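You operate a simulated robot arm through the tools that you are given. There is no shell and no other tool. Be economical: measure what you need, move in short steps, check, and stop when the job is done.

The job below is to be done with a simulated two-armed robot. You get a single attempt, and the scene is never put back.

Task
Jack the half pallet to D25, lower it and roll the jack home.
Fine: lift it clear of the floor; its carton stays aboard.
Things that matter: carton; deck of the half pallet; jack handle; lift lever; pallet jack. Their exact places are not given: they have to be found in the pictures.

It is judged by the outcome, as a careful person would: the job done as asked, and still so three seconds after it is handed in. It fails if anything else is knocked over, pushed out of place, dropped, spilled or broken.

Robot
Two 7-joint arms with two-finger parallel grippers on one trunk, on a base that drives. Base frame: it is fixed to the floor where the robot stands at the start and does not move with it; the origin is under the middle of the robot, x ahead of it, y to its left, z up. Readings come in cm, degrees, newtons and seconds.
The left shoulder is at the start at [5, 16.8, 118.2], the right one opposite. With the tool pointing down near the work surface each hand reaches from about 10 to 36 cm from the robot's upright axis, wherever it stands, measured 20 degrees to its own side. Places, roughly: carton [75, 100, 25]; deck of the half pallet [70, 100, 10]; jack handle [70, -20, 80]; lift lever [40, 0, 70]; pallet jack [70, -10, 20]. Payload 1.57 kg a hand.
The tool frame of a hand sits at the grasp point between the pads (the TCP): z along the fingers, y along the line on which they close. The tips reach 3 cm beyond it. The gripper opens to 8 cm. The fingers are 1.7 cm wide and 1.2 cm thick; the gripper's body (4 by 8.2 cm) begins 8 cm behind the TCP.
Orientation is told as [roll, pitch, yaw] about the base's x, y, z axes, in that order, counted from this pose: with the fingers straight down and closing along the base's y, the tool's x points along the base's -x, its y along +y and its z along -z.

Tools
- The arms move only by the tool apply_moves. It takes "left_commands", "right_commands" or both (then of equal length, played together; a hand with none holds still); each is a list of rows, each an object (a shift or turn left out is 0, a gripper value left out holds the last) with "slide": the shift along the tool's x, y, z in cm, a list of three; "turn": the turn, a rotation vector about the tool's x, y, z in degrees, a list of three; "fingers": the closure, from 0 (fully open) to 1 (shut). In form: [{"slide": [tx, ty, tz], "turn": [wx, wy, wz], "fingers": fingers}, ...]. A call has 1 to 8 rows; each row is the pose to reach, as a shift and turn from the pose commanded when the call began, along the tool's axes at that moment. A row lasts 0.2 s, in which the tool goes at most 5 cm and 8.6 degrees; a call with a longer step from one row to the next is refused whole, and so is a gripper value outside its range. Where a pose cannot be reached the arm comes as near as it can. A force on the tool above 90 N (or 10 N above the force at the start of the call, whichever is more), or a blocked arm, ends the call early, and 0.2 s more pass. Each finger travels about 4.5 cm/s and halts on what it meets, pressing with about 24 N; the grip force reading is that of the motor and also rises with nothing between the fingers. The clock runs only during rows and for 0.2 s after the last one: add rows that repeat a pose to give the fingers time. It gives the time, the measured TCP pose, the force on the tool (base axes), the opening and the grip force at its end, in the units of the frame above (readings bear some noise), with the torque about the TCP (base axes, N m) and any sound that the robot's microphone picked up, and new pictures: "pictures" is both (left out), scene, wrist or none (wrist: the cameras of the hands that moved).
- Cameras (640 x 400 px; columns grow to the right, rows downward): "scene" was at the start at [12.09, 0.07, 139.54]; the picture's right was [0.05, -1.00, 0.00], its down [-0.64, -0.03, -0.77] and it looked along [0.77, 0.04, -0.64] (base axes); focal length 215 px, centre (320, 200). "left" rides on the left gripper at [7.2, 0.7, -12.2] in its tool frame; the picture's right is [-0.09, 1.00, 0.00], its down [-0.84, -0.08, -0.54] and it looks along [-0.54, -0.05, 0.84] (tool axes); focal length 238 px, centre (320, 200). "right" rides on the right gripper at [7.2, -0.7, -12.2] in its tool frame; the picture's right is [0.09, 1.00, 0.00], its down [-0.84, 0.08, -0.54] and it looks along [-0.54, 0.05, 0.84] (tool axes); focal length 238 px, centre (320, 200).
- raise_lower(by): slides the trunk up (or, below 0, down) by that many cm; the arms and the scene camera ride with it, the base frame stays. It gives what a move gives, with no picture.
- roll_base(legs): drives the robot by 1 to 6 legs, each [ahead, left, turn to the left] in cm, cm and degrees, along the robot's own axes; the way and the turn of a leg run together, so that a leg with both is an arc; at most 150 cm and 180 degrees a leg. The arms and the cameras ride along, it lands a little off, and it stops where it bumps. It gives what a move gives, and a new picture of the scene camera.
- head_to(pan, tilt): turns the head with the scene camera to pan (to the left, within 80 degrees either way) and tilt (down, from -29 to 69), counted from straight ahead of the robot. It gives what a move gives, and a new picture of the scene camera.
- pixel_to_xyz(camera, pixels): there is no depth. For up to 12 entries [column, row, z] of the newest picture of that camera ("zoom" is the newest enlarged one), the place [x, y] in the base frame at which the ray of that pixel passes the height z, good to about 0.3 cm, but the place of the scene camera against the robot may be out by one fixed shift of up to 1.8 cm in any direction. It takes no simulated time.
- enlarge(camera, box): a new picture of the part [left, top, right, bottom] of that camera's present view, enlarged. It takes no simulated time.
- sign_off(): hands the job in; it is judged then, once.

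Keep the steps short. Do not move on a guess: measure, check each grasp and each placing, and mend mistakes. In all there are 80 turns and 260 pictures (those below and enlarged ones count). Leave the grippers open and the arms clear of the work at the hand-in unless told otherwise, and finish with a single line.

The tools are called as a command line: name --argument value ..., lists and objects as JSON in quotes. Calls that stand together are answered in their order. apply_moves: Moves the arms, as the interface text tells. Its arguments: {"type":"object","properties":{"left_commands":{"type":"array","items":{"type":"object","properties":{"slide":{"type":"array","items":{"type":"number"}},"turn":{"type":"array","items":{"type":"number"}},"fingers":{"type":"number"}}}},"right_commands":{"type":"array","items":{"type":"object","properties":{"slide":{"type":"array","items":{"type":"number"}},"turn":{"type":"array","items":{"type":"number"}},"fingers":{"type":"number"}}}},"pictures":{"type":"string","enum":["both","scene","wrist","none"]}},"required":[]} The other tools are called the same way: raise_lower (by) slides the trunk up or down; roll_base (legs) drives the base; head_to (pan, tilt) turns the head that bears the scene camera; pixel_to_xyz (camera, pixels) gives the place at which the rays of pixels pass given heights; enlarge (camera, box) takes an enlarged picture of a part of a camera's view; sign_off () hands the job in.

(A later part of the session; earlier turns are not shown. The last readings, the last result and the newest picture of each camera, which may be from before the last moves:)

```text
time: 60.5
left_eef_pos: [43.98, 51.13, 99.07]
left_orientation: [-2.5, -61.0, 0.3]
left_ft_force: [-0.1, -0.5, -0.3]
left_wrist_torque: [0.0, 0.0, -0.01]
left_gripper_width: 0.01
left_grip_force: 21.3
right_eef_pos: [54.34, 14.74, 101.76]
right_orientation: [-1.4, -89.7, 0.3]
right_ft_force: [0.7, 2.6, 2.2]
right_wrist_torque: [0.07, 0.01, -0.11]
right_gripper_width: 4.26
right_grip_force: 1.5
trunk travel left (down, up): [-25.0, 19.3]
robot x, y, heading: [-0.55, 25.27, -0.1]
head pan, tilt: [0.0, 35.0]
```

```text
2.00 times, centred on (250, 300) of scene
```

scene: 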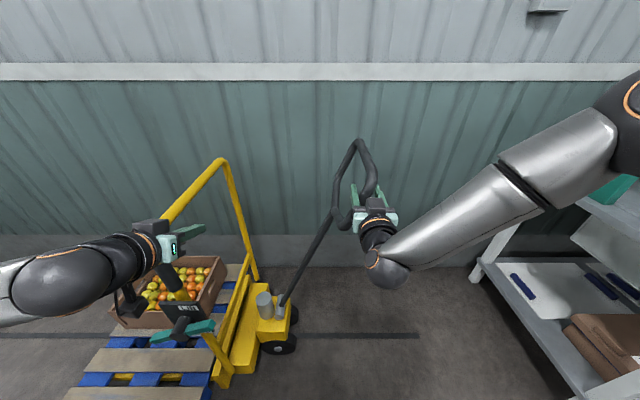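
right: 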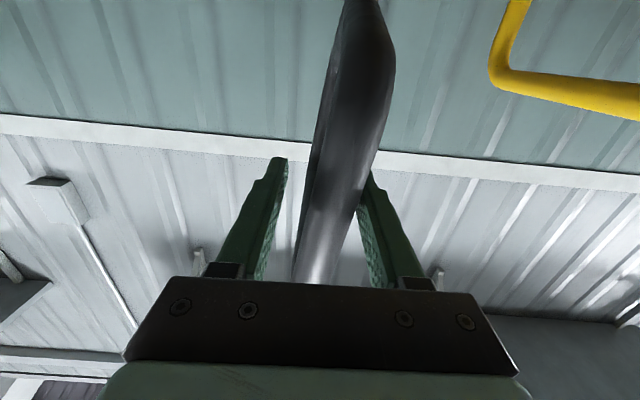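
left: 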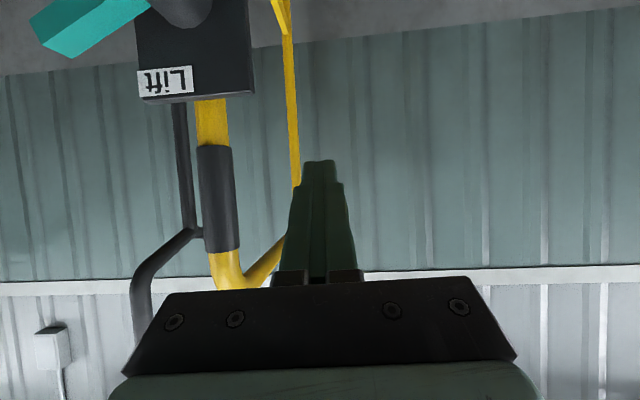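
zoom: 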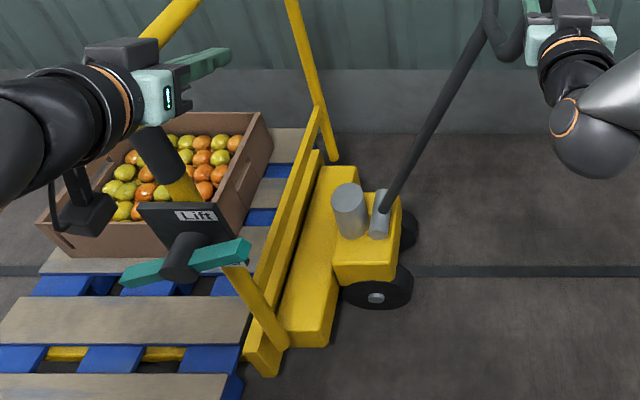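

The stroke went well, but the left hand passed close over the hoop; I'll raise it before going back. First check the pallet's height.

apply_moves --left_commands '[{"slide": [-4, 0, -2]}, {"slide": [-8, 0, -4]}, {"slide": [-12, 0, -6]}, {"slide": [-15, 0, -8]}]' --pictures "none"

head_to --pan 50 --tilt 45

enlarge --camera "scene" --box '[200, 150, 440, 300]'

```text
time: 61.5
left_eef_pos: [44.15, 51.73, 116.3]
left_orientation: [-2.4, -60.9, 0.2]
left_ft_force: [0.0, 1.2, 0.2]
left_wrist_torque: [-0.03, -0.02, 0.0]
left_gripper_width: 0.01
left_grip_force: 21.2
right_eef_pos: [54.33, 14.68, 101.81]
right_orientation: [-2.3, -89.7, 1.3]
right_ft_force: [0.7, 3.0, 2.3]
right_wrist_torque: [0.08, 0.04, -0.01]
right_gripper_width: 4.24
right_grip_force: 0.9
trunk travel left (down, up): [-25.0, 19.3]
robot x, y, heading: [-1.04, 25.39, 0.2]
head pan, tilt: [0.0, 35.0]
```

```text
time: 62.7
left_eef_pos: [44.2, 51.78, 116.25]
left_orientation: [-2.5, -61.1, 0.3]
left_ft_force: [-0.6, -1.3, -0.4]
left_wrist_torque: [0.01, 0.02, 0.0]
left_gripper_width: 0.02
left_grip_force: 21.1
right_eef_pos: [54.21, 14.73, 101.7]
right_orientation: [-2.7, -89.8, 1.6]
right_ft_force: [-0.1, 2.4, 2.4]
right_wrist_torque: [0.03, 0.03, -0.08]
right_gripper_width: 4.24
right_grip_force: 1.5
trunk travel left (down, up): [-25.0, 19.3]
robot x, y, heading: [-1.19, 25.61, -0.3]
head pan, tilt: [50.0, 45.0]
```

scene: 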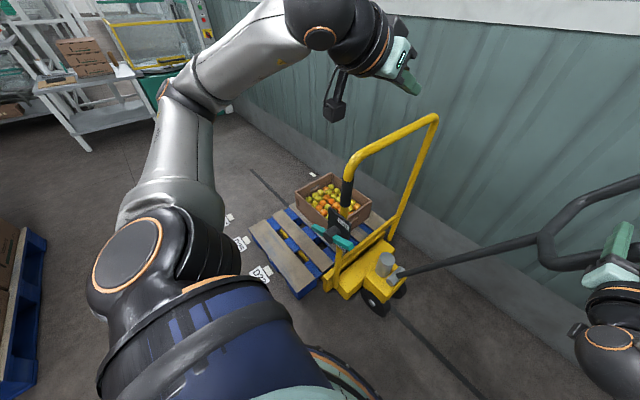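

```text
2.67 times, centred on (320, 225) of scene
```

zoom: 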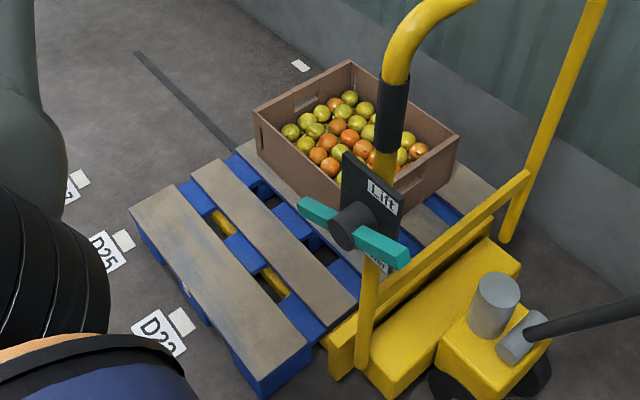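

Good view. Measure corner apparent positions for height.

pixel_to_xyz --camera "zoom" --pixels '[[308, 345, 10], [308, 345, 13], [308, 345, 16], [306, 368, 0], [306, 368, 3], [131, 208, 10], [131, 208, 13], [181, 321, 0], [123, 240, 0], [262, 397, 0]]'

```text
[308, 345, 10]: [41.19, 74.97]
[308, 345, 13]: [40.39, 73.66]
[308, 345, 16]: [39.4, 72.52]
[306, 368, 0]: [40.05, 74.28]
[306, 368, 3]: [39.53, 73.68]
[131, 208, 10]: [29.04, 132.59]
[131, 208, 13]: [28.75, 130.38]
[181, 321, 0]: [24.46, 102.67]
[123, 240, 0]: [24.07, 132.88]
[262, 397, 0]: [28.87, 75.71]
```

Little or no rise so far. I do the return and a second stroke by base rolling only (left hand now clear above the hoop), and look again at the same pose.

roll_base --legs '[[0, 27, 0], [0, -28, 0]]'

enlarge --camera "scene" --box '[200, 150, 440, 300]'

```text
time: 68.4
left_eef_pos: [44.17, 50.67, 116.31]
left_orientation: [-2.5, -61.0, -0.1]
left_ft_force: [0.9, -0.2, -0.3]
left_wrist_torque: [0.03, 0.02, 0.02]
left_gripper_width: 0.0
left_grip_force: 21.2
right_eef_pos: [54.09, 13.67, 101.81]
right_orientation: [6.5, -89.8, -8.1]
right_ft_force: [1.4, 2.9, 1.7]
right_wrist_torque: [0.08, 0.0, -0.07]
right_gripper_width: 4.27
right_grip_force: 1.8
trunk travel left (down, up): [-25.0, 19.3]
robot x, y, heading: [-0.93, 24.78, -0.4]
head pan, tilt: [50.0, 45.0]
```

scene: 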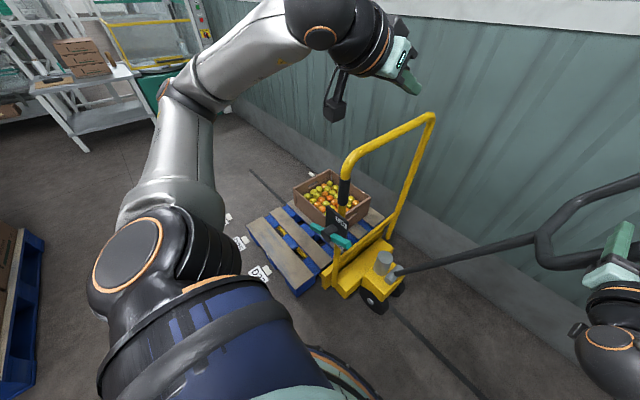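

```text
2.67 times, centred on (320, 225) of scene
```

zoom: 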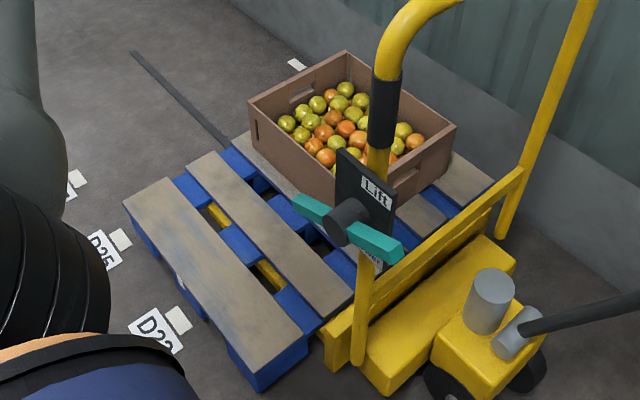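

Pallet and carton rose ~1–1.5 cm relative to the floor marks: pumping works. Three more strokes.

roll_base --legs '[[0, 28, 0], [0, -28, 0], [0, 28, 0], [0, -28, 0]]'

enlarge --camera "scene" --box '[200, 150, 440, 300]'

```text
time: 79.4
left_eef_pos: [44.43, 51.52, 116.21]
left_orientation: [-2.5, -61.1, -0.3]
left_ft_force: [0.2, -0.8, 0.3]
left_wrist_torque: [0.01, -0.04, -0.02]
left_gripper_width: 0.0
left_grip_force: 20.8
right_eef_pos: [54.01, 14.4, 101.86]
right_orientation: [39.5, -89.9, -41.1]
right_ft_force: [0.6, 3.0, 2.3]
right_wrist_torque: [0.05, 0.01, -0.06]
right_gripper_width: 4.28
right_grip_force: 1.4
trunk travel left (down, up): [-25.0, 19.3]
robot x, y, heading: [-1.28, 26.44, -0.8]
head pan, tilt: [50.0, 45.0]
```

scene: 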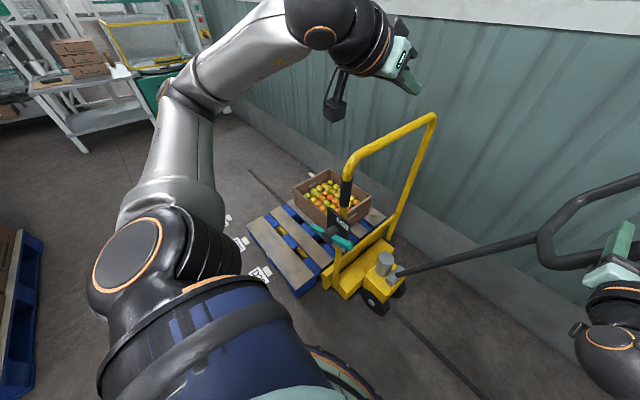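

```text
2.67 times, centred on (320, 225) of scene
```

zoom: 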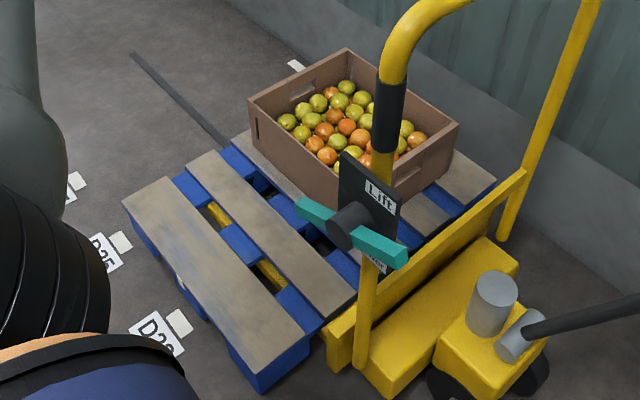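

It rises further. Zoom tight on the block bottoms to see clearance.

enlarge --camera "scene" --box '[240, 210, 340, 300]'

pixel_to_xyz --camera "zoom" --pixels '[[320, 200, 0]]'

```text
4.44 times, centred on (290, 255) of scene
```

zoom: 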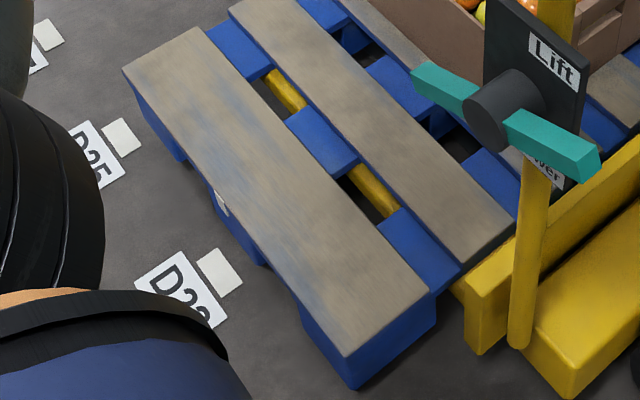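

```text
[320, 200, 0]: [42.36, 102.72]
```

pixel_to_xyz --camera "zoom" --pixels '[[352, 388, 0], [352, 388, 2], [352, 388, 4], [346, 356, 10], [346, 356, 12], [346, 356, 14], [346, 356, 16], [123, 70, 12], [123, 70, 14], [123, 70, 16], [435, 325, 0], [435, 325, 3]]'

```text
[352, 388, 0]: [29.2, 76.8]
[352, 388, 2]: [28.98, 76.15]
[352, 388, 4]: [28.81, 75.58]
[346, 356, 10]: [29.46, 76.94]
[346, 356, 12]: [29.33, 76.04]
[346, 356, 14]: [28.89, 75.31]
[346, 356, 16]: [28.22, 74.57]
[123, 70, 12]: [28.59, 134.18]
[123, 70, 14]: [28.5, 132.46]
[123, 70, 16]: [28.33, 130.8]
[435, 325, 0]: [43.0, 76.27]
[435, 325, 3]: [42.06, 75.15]
```

Lift is about 3 cm now. Two more strokes, ending with the tiller upright.

roll_base --legs '[[0, 28, 0], [0, -28, 0], [0, 28.5, 0.7]]'

apply_moves --right_commands '[{"fingers": 0}, {"fingers": 0}, {"fingers": 0}]' --pictures "wrist"

```text
time: 87.7
left_eef_pos: [44.62, 80.08, 116.12]
left_orientation: [-2.6, -61.2, -0.2]
left_ft_force: [-0.6, 0.3, -0.3]
left_wrist_torque: [0.01, -0.02, -0.02]
left_gripper_width: 0.03
left_grip_force: 21.5
right_eef_pos: [54.25, 42.84, 101.81]
right_orientation: [11.9, -89.9, -13.6]
right_ft_force: [-2.0, 4.2, -0.7]
right_wrist_torque: [0.0, 0.01, -0.04]
right_gripper_width: 4.27
right_grip_force: 1.5
trunk travel left (down, up): [-25.0, 19.3]
robot x, y, heading: [-0.54, 53.82, -0.4]
head pan, tilt: [50.0, 45.0]
```

scene: 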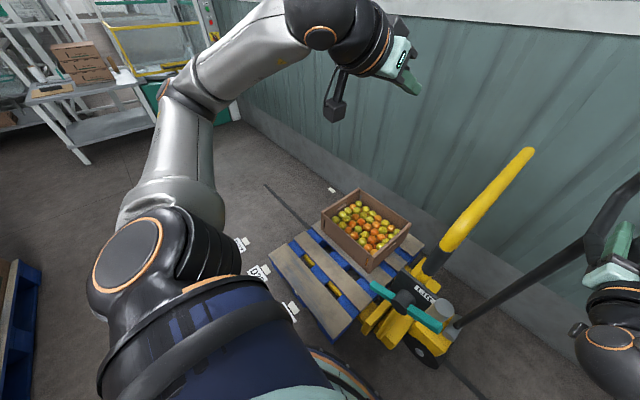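

```text
time: 88.5
left_eef_pos: [44.62, 80.04, 116.39]
left_orientation: [-2.5, -61.1, -0.2]
left_ft_force: [-0.3, 1.0, 0.6]
left_wrist_torque: [0.01, 0.01, 0.02]
left_gripper_width: 0.0
left_grip_force: 21.3
right_eef_pos: [54.37, 42.99, 101.8]
right_orientation: [22.8, -89.9, -24.4]
right_ft_force: [1.3, -0.4, -0.1]
right_wrist_torque: [-0.01, 0.02, 0.02]
right_gripper_width: 8.01
right_grip_force: 0.0
trunk travel left (down, up): [-25.0, 19.3]
robot x, y, heading: [-0.8, 54.12, -0.7]
head pan, tilt: [50.0, 45.0]
```

right: 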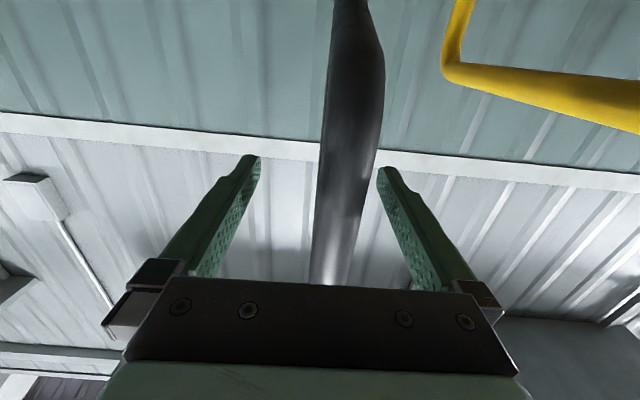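

Strokes done. Withdraw the right hand, then step the base back to the pushing position and bring the left hand in front of the sleeve.

apply_moves --right_commands '[{"slide": [0, 0.5, -4.5]}, {"slide": [0, 0.5, -9]}, {"slide": [0, 0.5, -12]}]' --pictures "none"

roll_base --legs '[[-7.5, 6, 0.6]]'

apply_moves --left_commands '[{"slide": [3.4, -2.8, 1.5], "turn": [0, -3.6, 0], "fingers": 0}, {"slide": [6.8, -5.6, 3], "turn": [0, -7.2, 0]}, {"slide": [10.2, -8.4, 4.5], "turn": [0, -10.8, 0]}, {"slide": [13.6, -11.2, 6], "turn": [0, -14.4, 0]}, {"slide": [17, -14, 7.5], "turn": [0, -18, 0]}, {"slide": [20.4, -16.8, 9], "turn": [0, -21.6, 0]}, {"slide": [23.8, -19.6, 10.5], "turn": [0, -25.2, 0]}, {"slide": [27.2, -22.6, 11.9], "turn": [0, -29, 0]}]'

```text
time: 89.3
left_eef_pos: [44.45, 79.9, 116.16]
left_orientation: [-2.5, -61.0, -0.2]
left_ft_force: [-0.3, -0.4, -0.3]
left_wrist_torque: [0.0, 0.03, -0.01]
left_gripper_width: 0.0
left_grip_force: 21.0
right_eef_pos: [42.13, 43.64, 102.03]
right_orientation: [25.5, -89.9, -27.3]
right_ft_force: [0.9, -0.1, -0.7]
right_wrist_torque: [-0.02, -0.02, -0.01]
right_gripper_width: 7.99
right_grip_force: 0.2
trunk travel left (down, up): [-25.0, 19.3]
robot x, y, heading: [-0.83, 53.84, -0.5]
head pan, tilt: [50.0, 45.0]
```

```text
time: 90.5
left_eef_pos: [36.6, 86.44, 116.26]
left_orientation: [-2.5, -61.1, 0.5]
left_ft_force: [-0.1, -0.1, 0.3]
left_wrist_torque: [0.0, 0.01, -0.01]
left_gripper_width: 0.0
left_grip_force: 21.5
right_eef_pos: [34.79, 50.16, 101.9]
right_orientation: [22.7, -89.9, -23.7]
right_ft_force: [0.5, -0.6, -0.1]
right_wrist_torque: [-0.02, -0.01, -0.03]
right_gripper_width: 8.0
right_grip_force: 0.0
trunk travel left (down, up): [-25.0, 19.3]
robot x, y, heading: [-8.19, 59.76, 0.4]
head pan, tilt: [50.0, 45.0]
```

scene: 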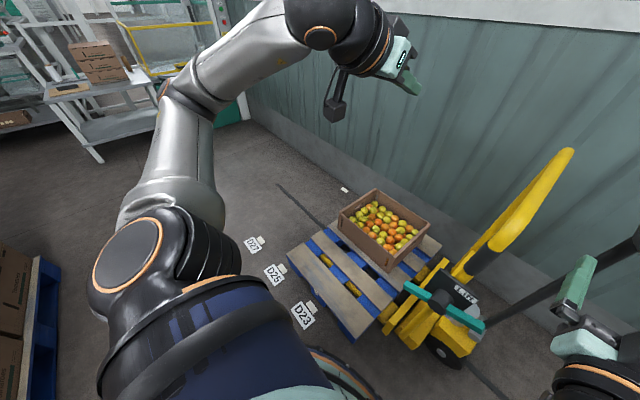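

```text
time: 92.3
left_eef_pos: [34.08, 62.44, 87.87]
left_orientation: [-91.9, -88.7, 90.1]
left_ft_force: [-0.9, 0.5, -1.0]
left_wrist_torque: [0.03, -0.01, -0.04]
left_gripper_width: 8.02
left_grip_force: 0.2
left hand out of reach, approached as far as the arm can: row 3, 4, 5, 8
right_eef_pos: [34.77, 50.06, 101.91]
right_orientation: [22.4, -89.9, -23.4]
right_ft_force: [-0.3, 1.4, -0.3]
right_wrist_torque: [-0.01, 0.0, -0.02]
right_gripper_width: 8.02
right_grip_force: 0.1
trunk travel left (down, up): [-25.0, 19.3]
robot x, y, heading: [-8.25, 60.09, 0.2]
head pan, tilt: [50.0, 45.0]
```

scene: 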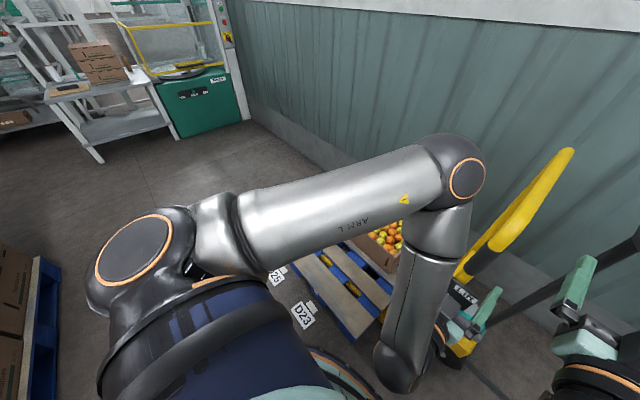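
left: 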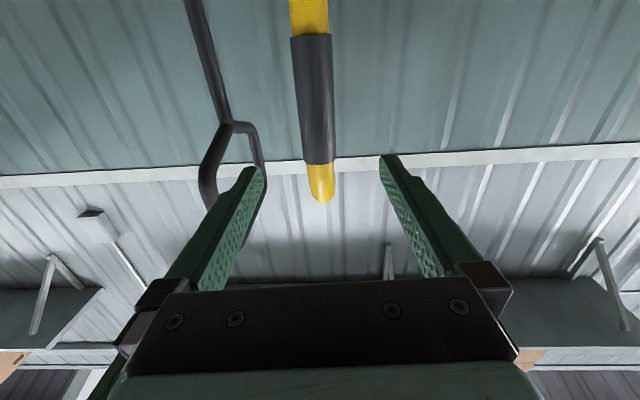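

Sleeve centred again. Forward 10 and grip.

apply_moves --left_commands '[{"slide": [0, 0, 4.5]}, {"slide": [0, 0, 8]}, {"slide": [0, 0, 10]}, {"slide": [0, 0, 10], "fingers": 1}, {"slide": [0, 0, 10], "fingers": 1}, {"slide": [0, 0, 10], "fingers": 1}, {"slide": [0, 0, 10], "fingers": 1}, {"slide": [0, 0, 10], "fingers": 1}]' --pictures "wrist"

head_to --pan 40 --tilt 55

enlarge --camera "scene" --box '[200, 120, 440, 270]'

```text
time: 94.1
left_eef_pos: [43.73, 61.21, 88.6]
left_orientation: [-84.5, -88.8, 82.9]
left_ft_force: [5.5, 0.3, -0.9]
left_wrist_torque: [0.52, -0.16, 0.07]
left_gripper_width: 2.8
left_grip_force: 31.4
left hand out of reach, approached as far as the arm can: row 2, 3, 4, 5, 6, 7, 8
right_eef_pos: [34.78, 49.98, 101.82]
right_orientation: [22.0, -89.7, -23.0]
right_ft_force: [0.0, 0.7, 0.1]
right_wrist_torque: [-0.02, 0.01, 0.0]
right_gripper_width: 8.03
right_grip_force: 0.0
trunk travel left (down, up): [-25.0, 19.3]
robot x, y, heading: [-8.67, 59.77, 0.3]
head pan, tilt: [50.0, 45.0]
```

left: 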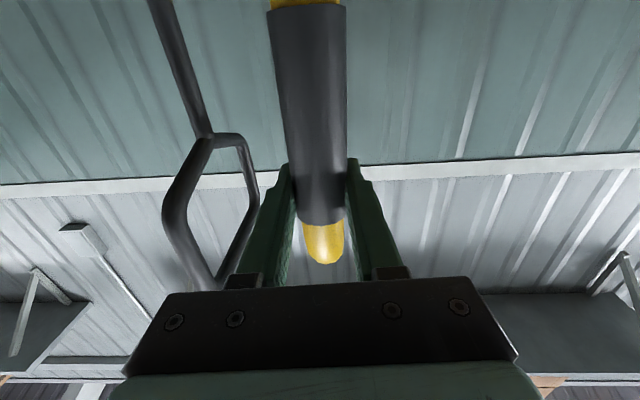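

```text
time: 94.8
left_eef_pos: [43.84, 61.2, 88.45]
left_orientation: [-84.5, -88.8, 82.9]
left_ft_force: [8.8, -7.3, -0.6]
left_wrist_torque: [0.66, -0.01, -0.13]
left_gripper_width: 2.81
left_grip_force: 38.0
right_eef_pos: [34.78, 49.93, 101.83]
right_orientation: [31.7, -89.8, -32.8]
right_ft_force: [0.1, -0.6, -0.5]
right_wrist_torque: [0.02, 0.01, -0.01]
right_gripper_width: 8.0
right_grip_force: 0.0
trunk travel left (down, up): [-25.0, 19.3]
robot x, y, heading: [-8.08, 59.86, -0.1]
head pan, tilt: [40.0, 55.0]
```

scene: 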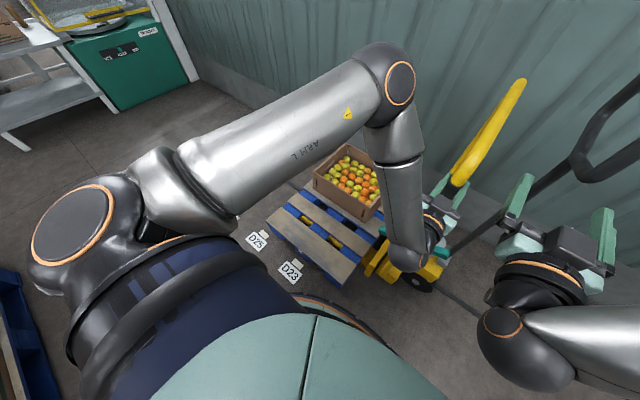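

```text
2.67 times, centred on (320, 195) of scene
```

zoom: 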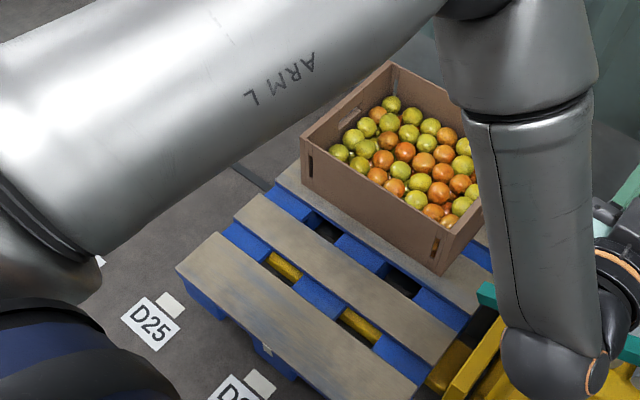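

Measure the pallet's current place and lift before pushing.

pixel_to_xyz --camera "zoom" --pixels '[[177, 266, 12], [177, 266, 15], [177, 266, 17], [266, 349, 10], [266, 349, 13], [266, 349, 15], [262, 384, 0], [170, 306, 0], [418, 388, 15]]'

enlarge --camera "scene" --box '[250, 210, 360, 300]'

```text
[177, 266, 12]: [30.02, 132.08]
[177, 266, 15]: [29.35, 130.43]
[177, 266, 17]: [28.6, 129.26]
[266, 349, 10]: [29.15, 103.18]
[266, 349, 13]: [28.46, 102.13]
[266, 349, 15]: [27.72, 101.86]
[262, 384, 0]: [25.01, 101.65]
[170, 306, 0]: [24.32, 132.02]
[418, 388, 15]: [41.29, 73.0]
```

```text
4.44 times, centred on (305, 255) of scene
```

zoom: 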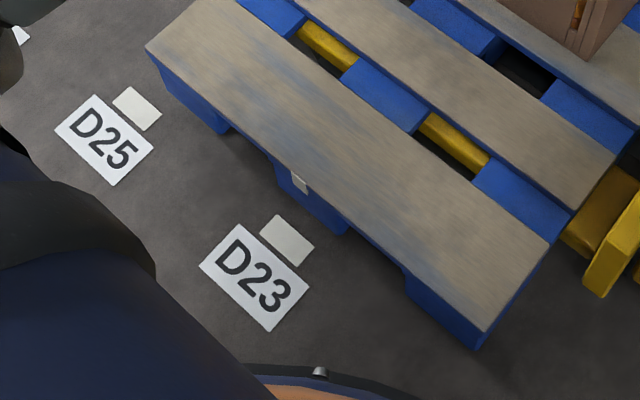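

Visibly off the floor with its shadow beneath. Push 29 cm toward D25.

roll_base --legs '[[0, 15, 0], [0, 14, 0]]'

enlarge --camera "scene" --box '[250, 210, 360, 300]'

```text
time: 98.2
left_eef_pos: [43.79, 89.9, 88.45]
left_orientation: [-85.1, -88.9, 83.4]
left_ft_force: [0.2, -5.4, 0.6]
left_wrist_torque: [0.53, -0.08, -0.07]
left_gripper_width: 2.79
left_grip_force: 38.6
right_eef_pos: [34.77, 78.64, 101.82]
right_orientation: [38.7, -89.9, -39.8]
right_ft_force: [-1.0, -0.1, -0.4]
right_wrist_torque: [-0.02, 0.02, 0.01]
right_gripper_width: 8.0
right_grip_force: 0.0
trunk travel left (down, up): [-25.0, 19.3]
robot x, y, heading: [-8.09, 88.63, -0.2]
head pan, tilt: [40.0, 55.0]
```

scene: 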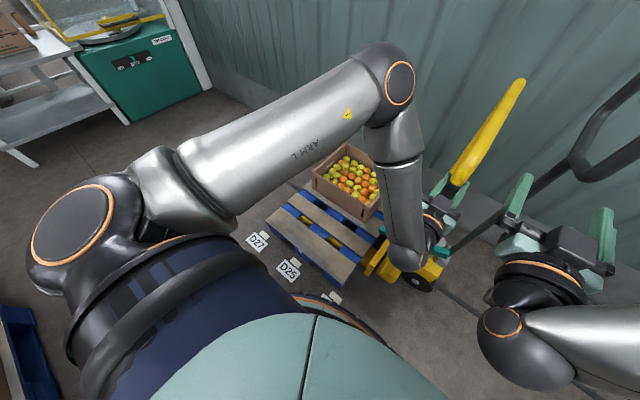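

```text
4.44 times, centred on (305, 255) of scene
```

zoom: 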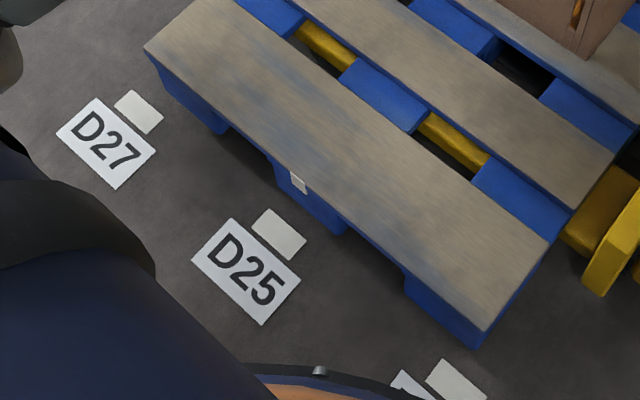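

pixel_to_xyz --camera "zoom" --pixels '[[298, 183, 11], [298, 183, 13], [298, 183, 15], [279, 234, 0], [138, 112, 0], [455, 379, 0], [147, 48, 15], [485, 330, 15], [487, 333, 15]]'

```text
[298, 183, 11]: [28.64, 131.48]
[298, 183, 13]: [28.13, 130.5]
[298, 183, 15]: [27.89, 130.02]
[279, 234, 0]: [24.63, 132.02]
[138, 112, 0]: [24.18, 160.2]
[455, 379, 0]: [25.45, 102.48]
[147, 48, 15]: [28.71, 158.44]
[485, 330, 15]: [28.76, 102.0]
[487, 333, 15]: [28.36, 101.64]
```

Pallet centre ≈130.3, mark ≈132: push 1.7 more.

roll_base --legs '[[0, 1.8, 0]]'

enlarge --camera "scene" --box '[250, 210, 360, 300]'

apply_moves --left_commands '[{}, {}]' --pictures "none"

```text
time: 99.1
left_eef_pos: [43.63, 92.46, 88.55]
left_orientation: [-88.9, -88.9, 87.8]
left_ft_force: [-7.4, 20.0, 2.6]
left_wrist_torque: [0.83, -0.04, 0.52]
left_gripper_width: 2.77
left_grip_force: 38.4
right_eef_pos: [34.66, 80.72, 101.86]
right_orientation: [-60.8, -89.9, 59.7]
right_ft_force: [-0.4, 0.2, -0.2]
right_wrist_torque: [-0.03, 0.02, -0.02]
right_gripper_width: 8.0
right_grip_force: 0.1
trunk travel left (down, up): [-25.0, 19.3]
robot x, y, heading: [-8.51, 90.47, 0.1]
head pan, tilt: [40.0, 55.0]
```

scene: 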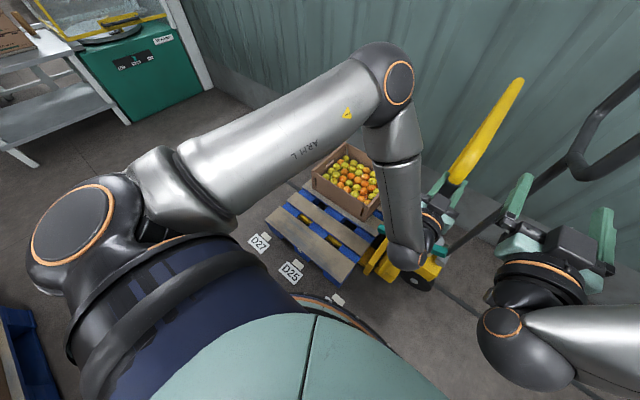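

```text
4.44 times, centred on (305, 255) of scene
```

zoom: 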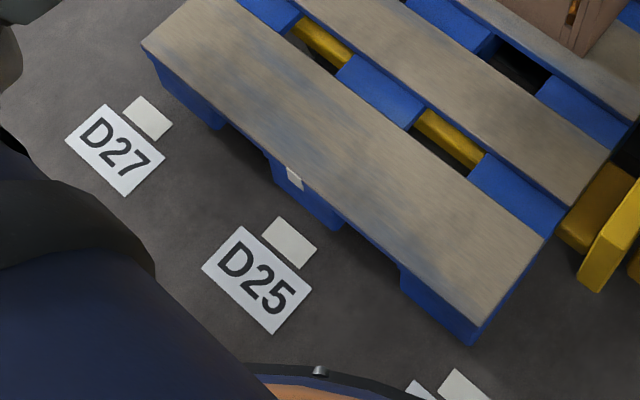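

```text
time: 99.7
left_eef_pos: [43.73, 92.24, 88.59]
left_orientation: [-90.0, -89.2, 88.9]
left_ft_force: [-3.1, -3.4, 3.2]
left_wrist_torque: [0.58, -0.01, -0.5]
left_gripper_width: 2.77
left_grip_force: 38.1
right_eef_pos: [34.7, 80.64, 102.01]
right_orientation: [38.1, -89.9, -39.2]
right_ft_force: [0.5, -0.4, -0.1]
right_wrist_torque: [0.0, -0.03, 0.02]
right_gripper_width: 7.99
right_grip_force: 0.1
trunk travel left (down, up): [-25.0, 19.3]
robot x, y, heading: [-8.23, 90.66, -0.0]
head pan, tilt: [40.0, 55.0]
```

enlarge --camera "scene" --box '[250, 210, 360, 300]'

pixel_to_xyz --camera "zoom" --pixels '[[294, 180, 11], [294, 180, 13], [290, 243, 0], [148, 118, 0], [143, 45, 15], [474, 322, 15], [276, 229, 0], [302, 256, 0]]'

```text
4.44 times, centred on (305, 255) of scene
```

zoom: 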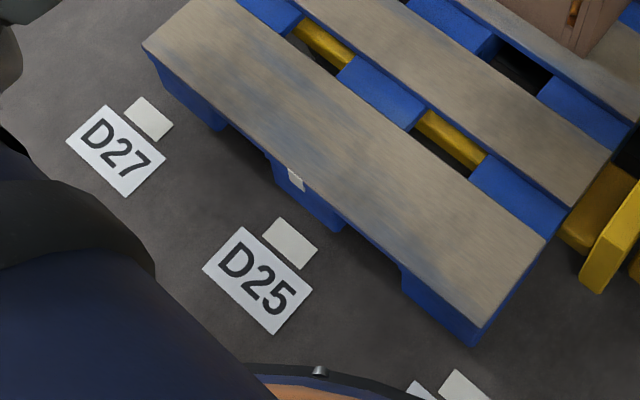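

```text
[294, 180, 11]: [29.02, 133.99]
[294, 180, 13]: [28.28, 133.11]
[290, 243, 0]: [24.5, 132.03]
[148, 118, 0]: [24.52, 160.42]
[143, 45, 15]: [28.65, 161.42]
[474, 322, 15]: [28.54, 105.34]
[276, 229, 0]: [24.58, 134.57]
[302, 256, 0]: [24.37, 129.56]
```

Now ≈1 cm past the mark; ease it back 1 cm with the arm.

apply_moves --left_commands '[{"slide": [0, -0.5, 0]}, {"slide": [0, -1.1, 0]}, {"slide": [0, -1.1, 0]}, {"slide": [0, -1.1, 0]}]' --pictures "none"

enlarge --camera "scene" --box '[250, 210, 360, 300]'

```text
time: 100.7
left_eef_pos: [43.66, 90.73, 88.41]
left_orientation: [-85.4, -88.9, 83.8]
left_ft_force: [4.7, -9.1, 2.7]
left_wrist_torque: [0.56, 0.23, -0.39]
left_gripper_width: 2.78
left_grip_force: 38.3
right_eef_pos: [34.75, 80.51, 101.96]
right_orientation: [37.6, -89.8, -38.9]
right_ft_force: [-0.4, -0.7, -1.6]
right_wrist_torque: [-0.01, 0.0, 0.01]
right_gripper_width: 7.99
right_grip_force: 0.1
trunk travel left (down, up): [-25.0, 19.3]
robot x, y, heading: [-8.52, 90.91, 0.3]
head pan, tilt: [40.0, 55.0]
```

```text
4.44 times, centred on (305, 255) of scene
```

zoom: 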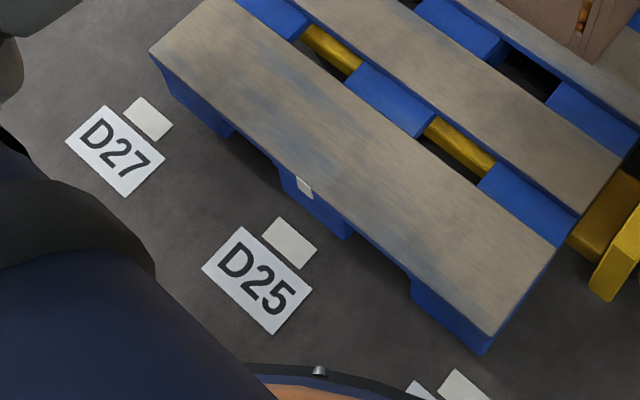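

Relative position of tick and mark now equals the original one at D23. Next: release the sleeve, move left hand away, and prepare the right hand for pressing the −y lever end ("Lower").

apply_moves --left_commands '[{"fingers": 0}, {"fingers": 0}, {"fingers": 0}, {"fingers": 0}, {"slide": [0, 0, -4], "fingers": 0}, {"slide": [0, 0, -8], "fingers": 0}, {"slide": [-2, 2, -10], "fingers": 0}]' --pictures "none"

apply_moves --left_commands '[{"slide": [-2, 2, 0], "turn": [0, 4, 0]}, {"slide": [-5, 4, 0], "turn": [0, 8, 0]}, {"slide": [-8, 6, 0.5], "turn": [0, 12, 0]}, {"slide": [-11, 8, 1], "turn": [0, 17, 0]}, {"slide": [-14, 10, 1.5], "turn": [0, 23, 0]}, {"slide": [-17, 12, 2], "turn": [0, 29, 0]}]' --right_commands '[{"slide": [0, 0, 0], "turn": [0, 6, 0], "fingers": 1}, {"slide": [0, 0, 0], "turn": [0, 12, 0]}, {"slide": [0, 0, 0], "turn": [0, 18, 0]}, {"slide": [0, 0, 0.5], "turn": [0, 24, 0]}, {"slide": [2, 0.5, 1], "turn": [0, 30, 0]}, {"slide": [4, 1, 1.5], "turn": [0, 35, 0]}]' --pictures "scene"

raise_lower --by -15

apply_moves --right_commands '[{}]'

```text
time: 102.3
left_eef_pos: [33.7, 93.7, 90.48]
left_orientation: [-87.6, -89.2, 86.5]
left_ft_force: [-0.1, -0.8, -0.5]
left_wrist_torque: [0.0, 0.0, 0.0]
left_gripper_width: 7.99
left_grip_force: 0.0
right_eef_pos: [34.76, 80.76, 101.85]
right_orientation: [23.3, -89.9, -24.5]
right_ft_force: [-0.1, -0.5, 0.5]
right_wrist_torque: [-0.01, 0.0, 0.01]
right_gripper_width: 8.0
right_grip_force: 0.2
trunk travel left (down, up): [-25.0, 19.3]
robot x, y, heading: [-8.29, 90.83, -0.1]
head pan, tilt: [40.0, 55.0]
```

```text
time: 103.7
left_eef_pos: [36.09, 105.82, 107.36]
left_orientation: [-2.2, -60.9, 0.8]
left_ft_force: [-0.3, 1.0, 0.6]
left_wrist_torque: [0.02, 0.02, -0.02]
left_gripper_width: 7.99
left_grip_force: 0.1
right_eef_pos: [36.21, 81.49, 97.92]
right_orientation: [0.0, -54.8, -1.1]
right_ft_force: [-0.1, 1.2, 0.1]
right_wrist_torque: [0.02, -0.01, -0.01]
right_gripper_width: 0.01
right_grip_force: 21.3
trunk travel left (down, up): [-25.0, 19.3]
robot x, y, heading: [-8.72, 90.79, -0.2]
head pan, tilt: [40.0, 55.0]
```

scene: 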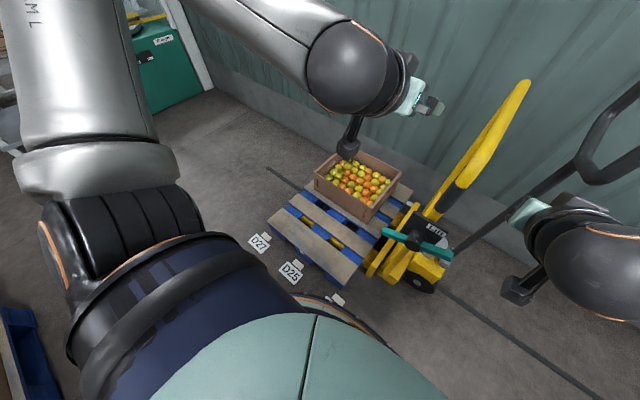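

```text
time: 105.4
left_eef_pos: [36.08, 105.85, 92.27]
left_orientation: [-1.8, -60.9, 0.5]
left_ft_force: [-0.2, 0.0, 0.6]
left_wrist_torque: [-0.01, -0.02, 0.02]
left_gripper_width: 8.0
left_grip_force: 0.0
right_eef_pos: [36.17, 81.4, 83.14]
right_orientation: [0.0, -54.9, -1.2]
right_ft_force: [0.2, -0.3, 0.3]
right_wrist_torque: [-0.01, -0.04, 0.0]
right_gripper_width: 0.0
right_grip_force: 21.2
trunk travel left (down, up): [-10.0, 34.3]
robot x, y, heading: [-8.38, 90.84, 0.1]
head pan, tilt: [40.0, 55.0]
```

```text
time: 105.8
left_eef_pos: [36.14, 105.71, 92.27]
left_orientation: [-1.9, -60.9, 0.7]
left_ft_force: [0.2, 0.3, 0.6]
left_wrist_torque: [0.01, 0.06, -0.03]
left_gripper_width: 8.0
left_grip_force: 0.0
right_eef_pos: [36.16, 81.45, 82.9]
right_orientation: [0.2, -54.9, -1.2]
right_ft_force: [-0.1, 0.0, 0.4]
right_wrist_torque: [0.02, -0.01, 0.01]
right_gripper_width: 0.03
right_grip_force: 21.2
trunk travel left (down, up): [-10.0, 34.3]
robot x, y, heading: [-8.21, 90.56, -0.1]
head pan, tilt: [40.0, 55.0]
```

scene: 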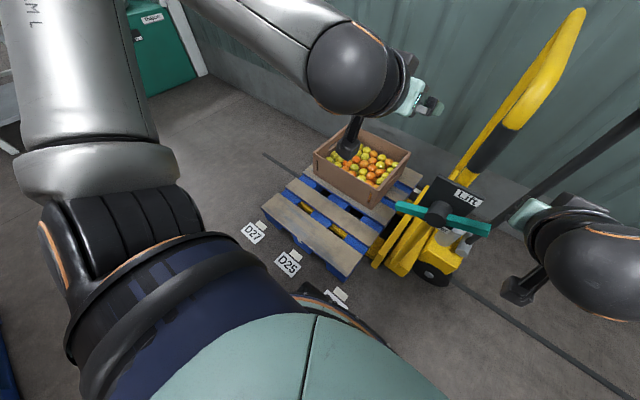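
right: 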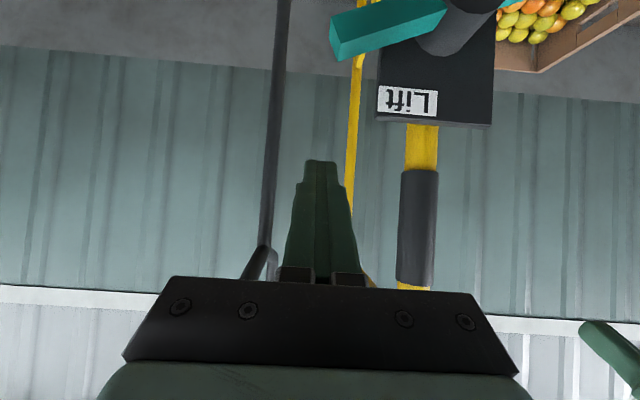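

Lever's −y end at (335,45) requires ~3.5 cm more +y. Press down slowly to set "Lower".

apply_moves --right_commands '[{"slide": [2.5, 3.5, 1.7]}, {"slide": [4.9, 3.5, 3.45]}, {"slide": [6.15, 3.5, 4.3]}, {"slide": [7.4, 3.5, 5.17]}, {"slide": [8.6, 3.5, 6.03]}, {"slide": [9.84, 3.5, 6.9]}, {"slide": [10.66, 3.5, 7.46]}, {"slide": [11.5, 3.5, 8.0]}]'

enlarge --camera "scene" --box '[230, 160, 400, 300]'

```text
time: 107.6
left_eef_pos: [36.13, 105.86, 92.28]
left_orientation: [-1.9, -61.0, 0.6]
left_ft_force: [0.6, 0.1, -0.4]
left_wrist_torque: [-0.01, 0.02, 0.0]
left_gripper_width: 7.99
left_grip_force: 0.0
right_eef_pos: [36.13, 85.08, 69.15]
right_orientation: [0.4, -55.2, -1.3]
right_ft_force: [-5.0, -1.4, 11.3]
right_wrist_torque: [0.07, -0.05, 0.02]
right_gripper_width: 0.02
right_grip_force: 21.0
trunk travel left (down, up): [-10.0, 34.3]
robot x, y, heading: [-8.52, 90.85, -0.2]
head pan, tilt: [40.0, 55.0]
```

scene: 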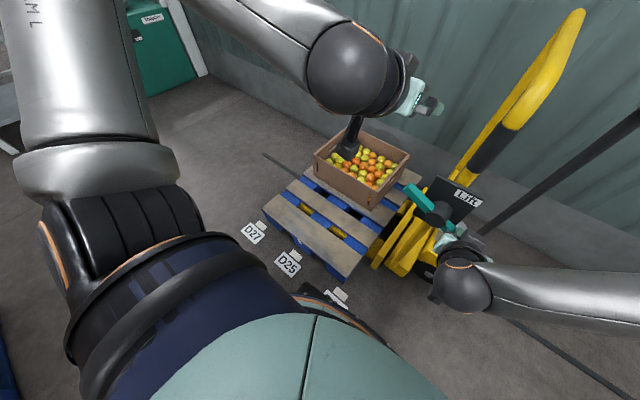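
right: 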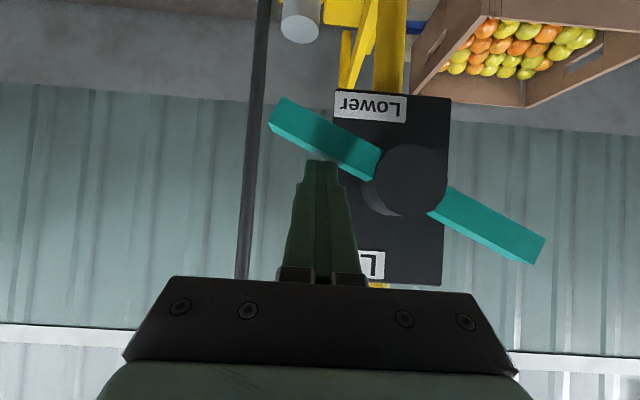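

```text
2.86 times, centred on (315, 230) of scene
```

zoom: 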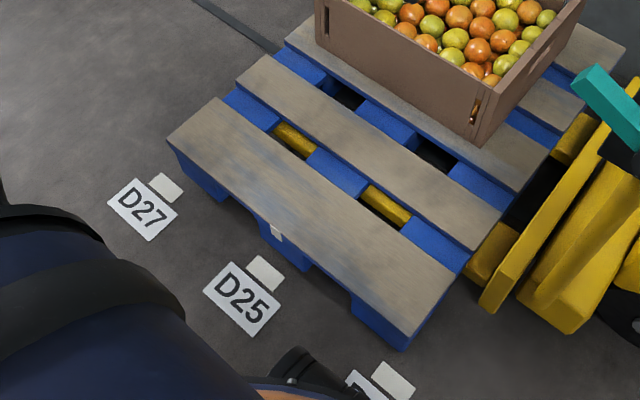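

Lever on "Lower". Ease off slightly and wait, then compare.

apply_moves --right_commands '[{"slide": [-0.8, 0, -0.5]}, {"slide": [-0.8, 0, -0.5]}, {"slide": [-0.8, 0, -0.5]}, {"slide": [-0.8, 0, -0.5]}, {"slide": [-0.8, 0, -0.5]}, {"slide": [-0.8, 0, -0.5]}, {"slide": [-0.8, 0, -0.5]}, {"slide": [-0.8, 0, -0.5]}]' --pictures "wrist"

enlarge --camera "scene" --box '[230, 160, 400, 300]'

```text
time: 109.4
left_eef_pos: [36.13, 105.81, 92.18]
left_orientation: [-2.0, -60.9, 0.7]
left_ft_force: [0.7, -0.3, 0.3]
left_wrist_torque: [0.02, 0.03, -0.02]
left_gripper_width: 7.98
left_grip_force: 0.0
right_eef_pos: [36.23, 84.92, 70.07]
right_orientation: [0.1, -54.9, -1.3]
right_ft_force: [0.0, -0.5, 0.1]
right_wrist_torque: [0.0, -0.03, -0.02]
right_gripper_width: 0.0
right_grip_force: 21.6
trunk travel left (down, up): [-10.0, 34.3]
robot x, y, heading: [-8.63, 90.58, 0.4]
head pan, tilt: [40.0, 55.0]
```

right: 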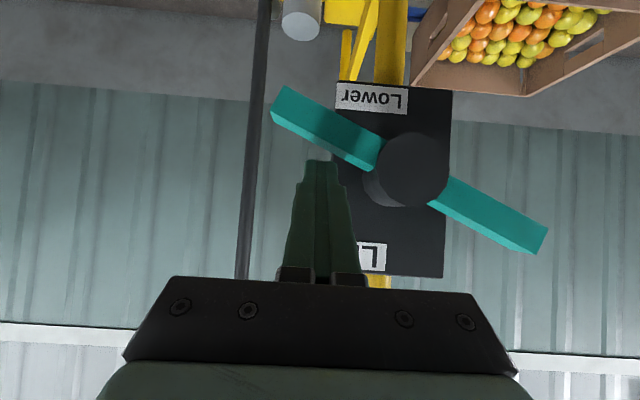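

```text
2.86 times, centred on (315, 230) of scene
```

zoom: 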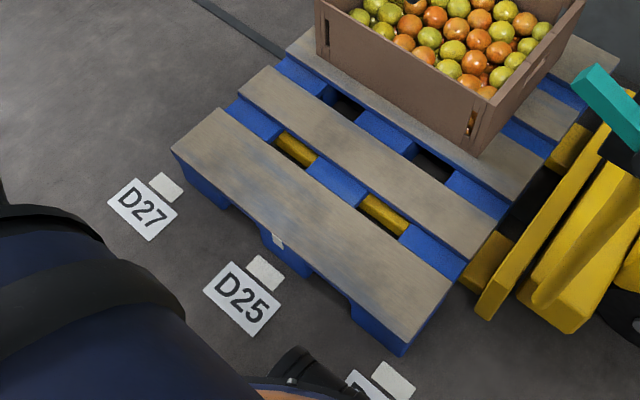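

It is sinking. Wait more.

apply_moves --right_commands '[{}, {}, {}, {}, {}, {}, {}, {}]' --pictures "none"

apply_moves --right_commands '[{}, {}, {}, {}, {}, {}, {}, {}]' --pictures "none"

enlarge --camera "scene" --box '[230, 160, 400, 300]'

```text
time: 111.2
left_eef_pos: [36.14, 105.74, 92.19]
left_orientation: [-2.0, -60.8, 0.8]
left_ft_force: [0.4, 0.2, 0.2]
left_wrist_torque: [0.02, 0.0, -0.02]
left_gripper_width: 7.99
left_grip_force: 0.0
right_eef_pos: [36.22, 84.97, 69.94]
right_orientation: [0.3, -54.9, -1.1]
right_ft_force: [0.7, 0.3, -0.6]
right_wrist_torque: [-0.05, 0.03, -0.02]
right_gripper_width: 0.0
right_grip_force: 21.0
trunk travel left (down, up): [-10.0, 34.3]
robot x, y, heading: [-8.38, 91.0, 0.1]
head pan, tilt: [40.0, 55.0]
```

```text
time: 113.0
left_eef_pos: [36.16, 105.77, 92.19]
left_orientation: [-1.8, -60.9, 0.7]
left_ft_force: [0.2, 0.9, -1.0]
left_wrist_torque: [-0.02, 0.0, -0.03]
left_gripper_width: 7.98
left_grip_force: 0.1
right_eef_pos: [36.32, 84.95, 69.85]
right_orientation: [0.1, -54.9, -1.2]
right_ft_force: [0.2, -0.1, -0.7]
right_wrist_torque: [0.03, 0.0, 0.01]
right_gripper_width: 0.0
right_grip_force: 21.4
trunk travel left (down, up): [-10.0, 34.3]
robot x, y, heading: [-8.11, 90.84, -0.0]
head pan, tilt: [40.0, 55.0]
```

```text
2.86 times, centred on (315, 230) of scene
```

zoom: 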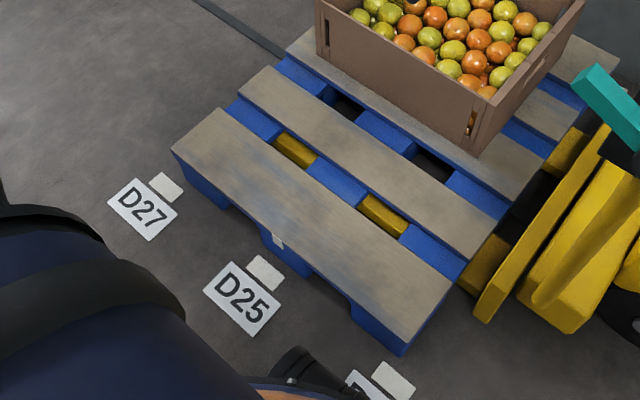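

Pallet is down and steady. Measure its placement.

pixel_to_xyz --camera "zoom" --pixels '[[277, 241, 10], [265, 272, 0], [172, 150, 12], [410, 340, 12], [400, 355, 0], [475, 322, 3], [450, 283, 10]]'

```text
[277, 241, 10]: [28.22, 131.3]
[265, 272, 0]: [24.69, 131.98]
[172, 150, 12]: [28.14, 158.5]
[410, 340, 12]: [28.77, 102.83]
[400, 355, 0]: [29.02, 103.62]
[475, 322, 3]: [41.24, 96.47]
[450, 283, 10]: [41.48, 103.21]
```

Pallet centre ≈131.2 vs D25 mark ≈132, matching its earlier seating. Now clear the right hand, raise the trunk and bring the left hand back to the sleeve.

apply_moves --right_commands '[{"slide": [-3.5, 0, -2.5]}, {"slide": [-7, 0, -4.9]}, {"slide": [-8.2, -3.5, -5.7]}, {"slide": [-8.2, -8, -5.7]}, {"slide": [-8.2, -12.5, -5.7]}, {"slide": [-8.2, -17, -5.7]}]' --pictures "none"

raise_lower --by 12

apply_moves --left_commands '[{"slide": [1, -2.5, -0.5], "turn": [0, -4, 0], "fingers": 0}, {"slide": [3, -5, 0], "turn": [0, -8, 0]}, {"slide": [5.5, -7.5, 1], "turn": [0, -12, 0]}, {"slide": [8, -10, 2.5], "turn": [0, -17, 0]}, {"slide": [10.5, -12.5, 4], "turn": [0, -23, 0]}, {"slide": [13.5, -14, 5.5], "turn": [0, -28, 0]}, {"slide": [15.5, -14.5, 6.5], "turn": [0, -29, 0]}]'

```text
time: 114.4
left_eef_pos: [36.0, 105.86, 92.17]
left_orientation: [-2.0, -60.9, 0.6]
left_ft_force: [-0.6, 0.4, -1.0]
left_wrist_torque: [-0.02, -0.04, 0.0]
left_gripper_width: 8.03
left_grip_force: 0.1
right_eef_pos: [36.02, 67.86, 80.13]
right_orientation: [-0.1, -54.8, -1.0]
right_ft_force: [0.7, 0.0, 0.3]
right_wrist_torque: [0.05, 0.01, 0.0]
right_gripper_width: 0.0
right_grip_force: 21.2
trunk travel left (down, up): [-10.0, 34.3]
robot x, y, heading: [-8.33, 90.76, 0.3]
head pan, tilt: [40.0, 55.0]
```

```text
time: 115.9
left_eef_pos: [36.17, 105.84, 104.1]
left_orientation: [-2.1, -60.9, 0.7]
left_ft_force: [0.3, 0.2, -0.9]
left_wrist_torque: [0.0, -0.03, 0.05]
left_gripper_width: 8.0
left_grip_force: 0.1
right_eef_pos: [35.97, 67.81, 92.2]
right_orientation: [0.1, -55.0, -1.2]
right_ft_force: [0.4, 0.0, 0.3]
right_wrist_torque: [0.02, 0.01, 0.01]
right_gripper_width: 0.0
right_grip_force: 21.3
trunk travel left (down, up): [-22.0, 22.3]
robot x, y, heading: [-8.44, 90.67, 0.2]
head pan, tilt: [40.0, 55.0]
```

```text
time: 117.5
left_eef_pos: [34.15, 91.09, 87.65]
left_orientation: [-91.7, -89.0, 90.6]
left_ft_force: [0.7, -0.2, 0.5]
left_wrist_torque: [-0.02, -0.01, -0.01]
left_gripper_width: 7.98
left_grip_force: 0.0
right_eef_pos: [36.01, 67.73, 92.14]
right_orientation: [0.2, -54.9, -1.3]
right_ft_force: [0.2, -0.1, 0.4]
right_wrist_torque: [-0.01, 0.03, 0.01]
right_gripper_width: 0.01
right_grip_force: 21.6
trunk travel left (down, up): [-22.0, 22.3]
robot x, y, heading: [-8.39, 90.44, 0.2]
head pan, tilt: [40.0, 55.0]
```

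scene: 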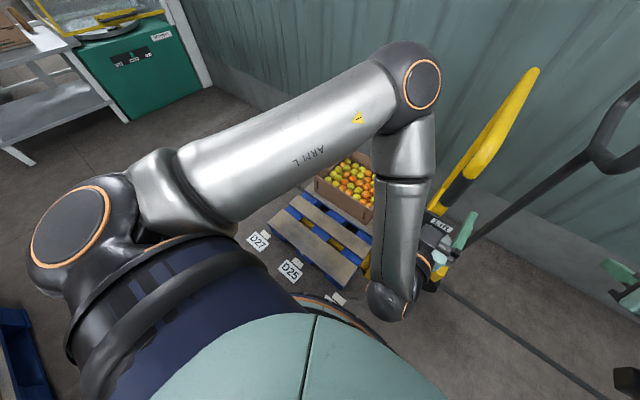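
left: 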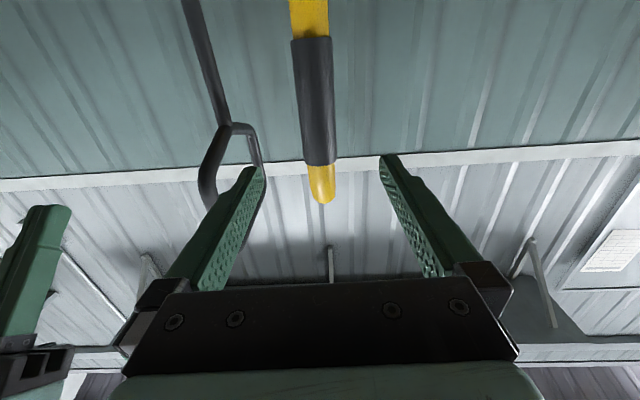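

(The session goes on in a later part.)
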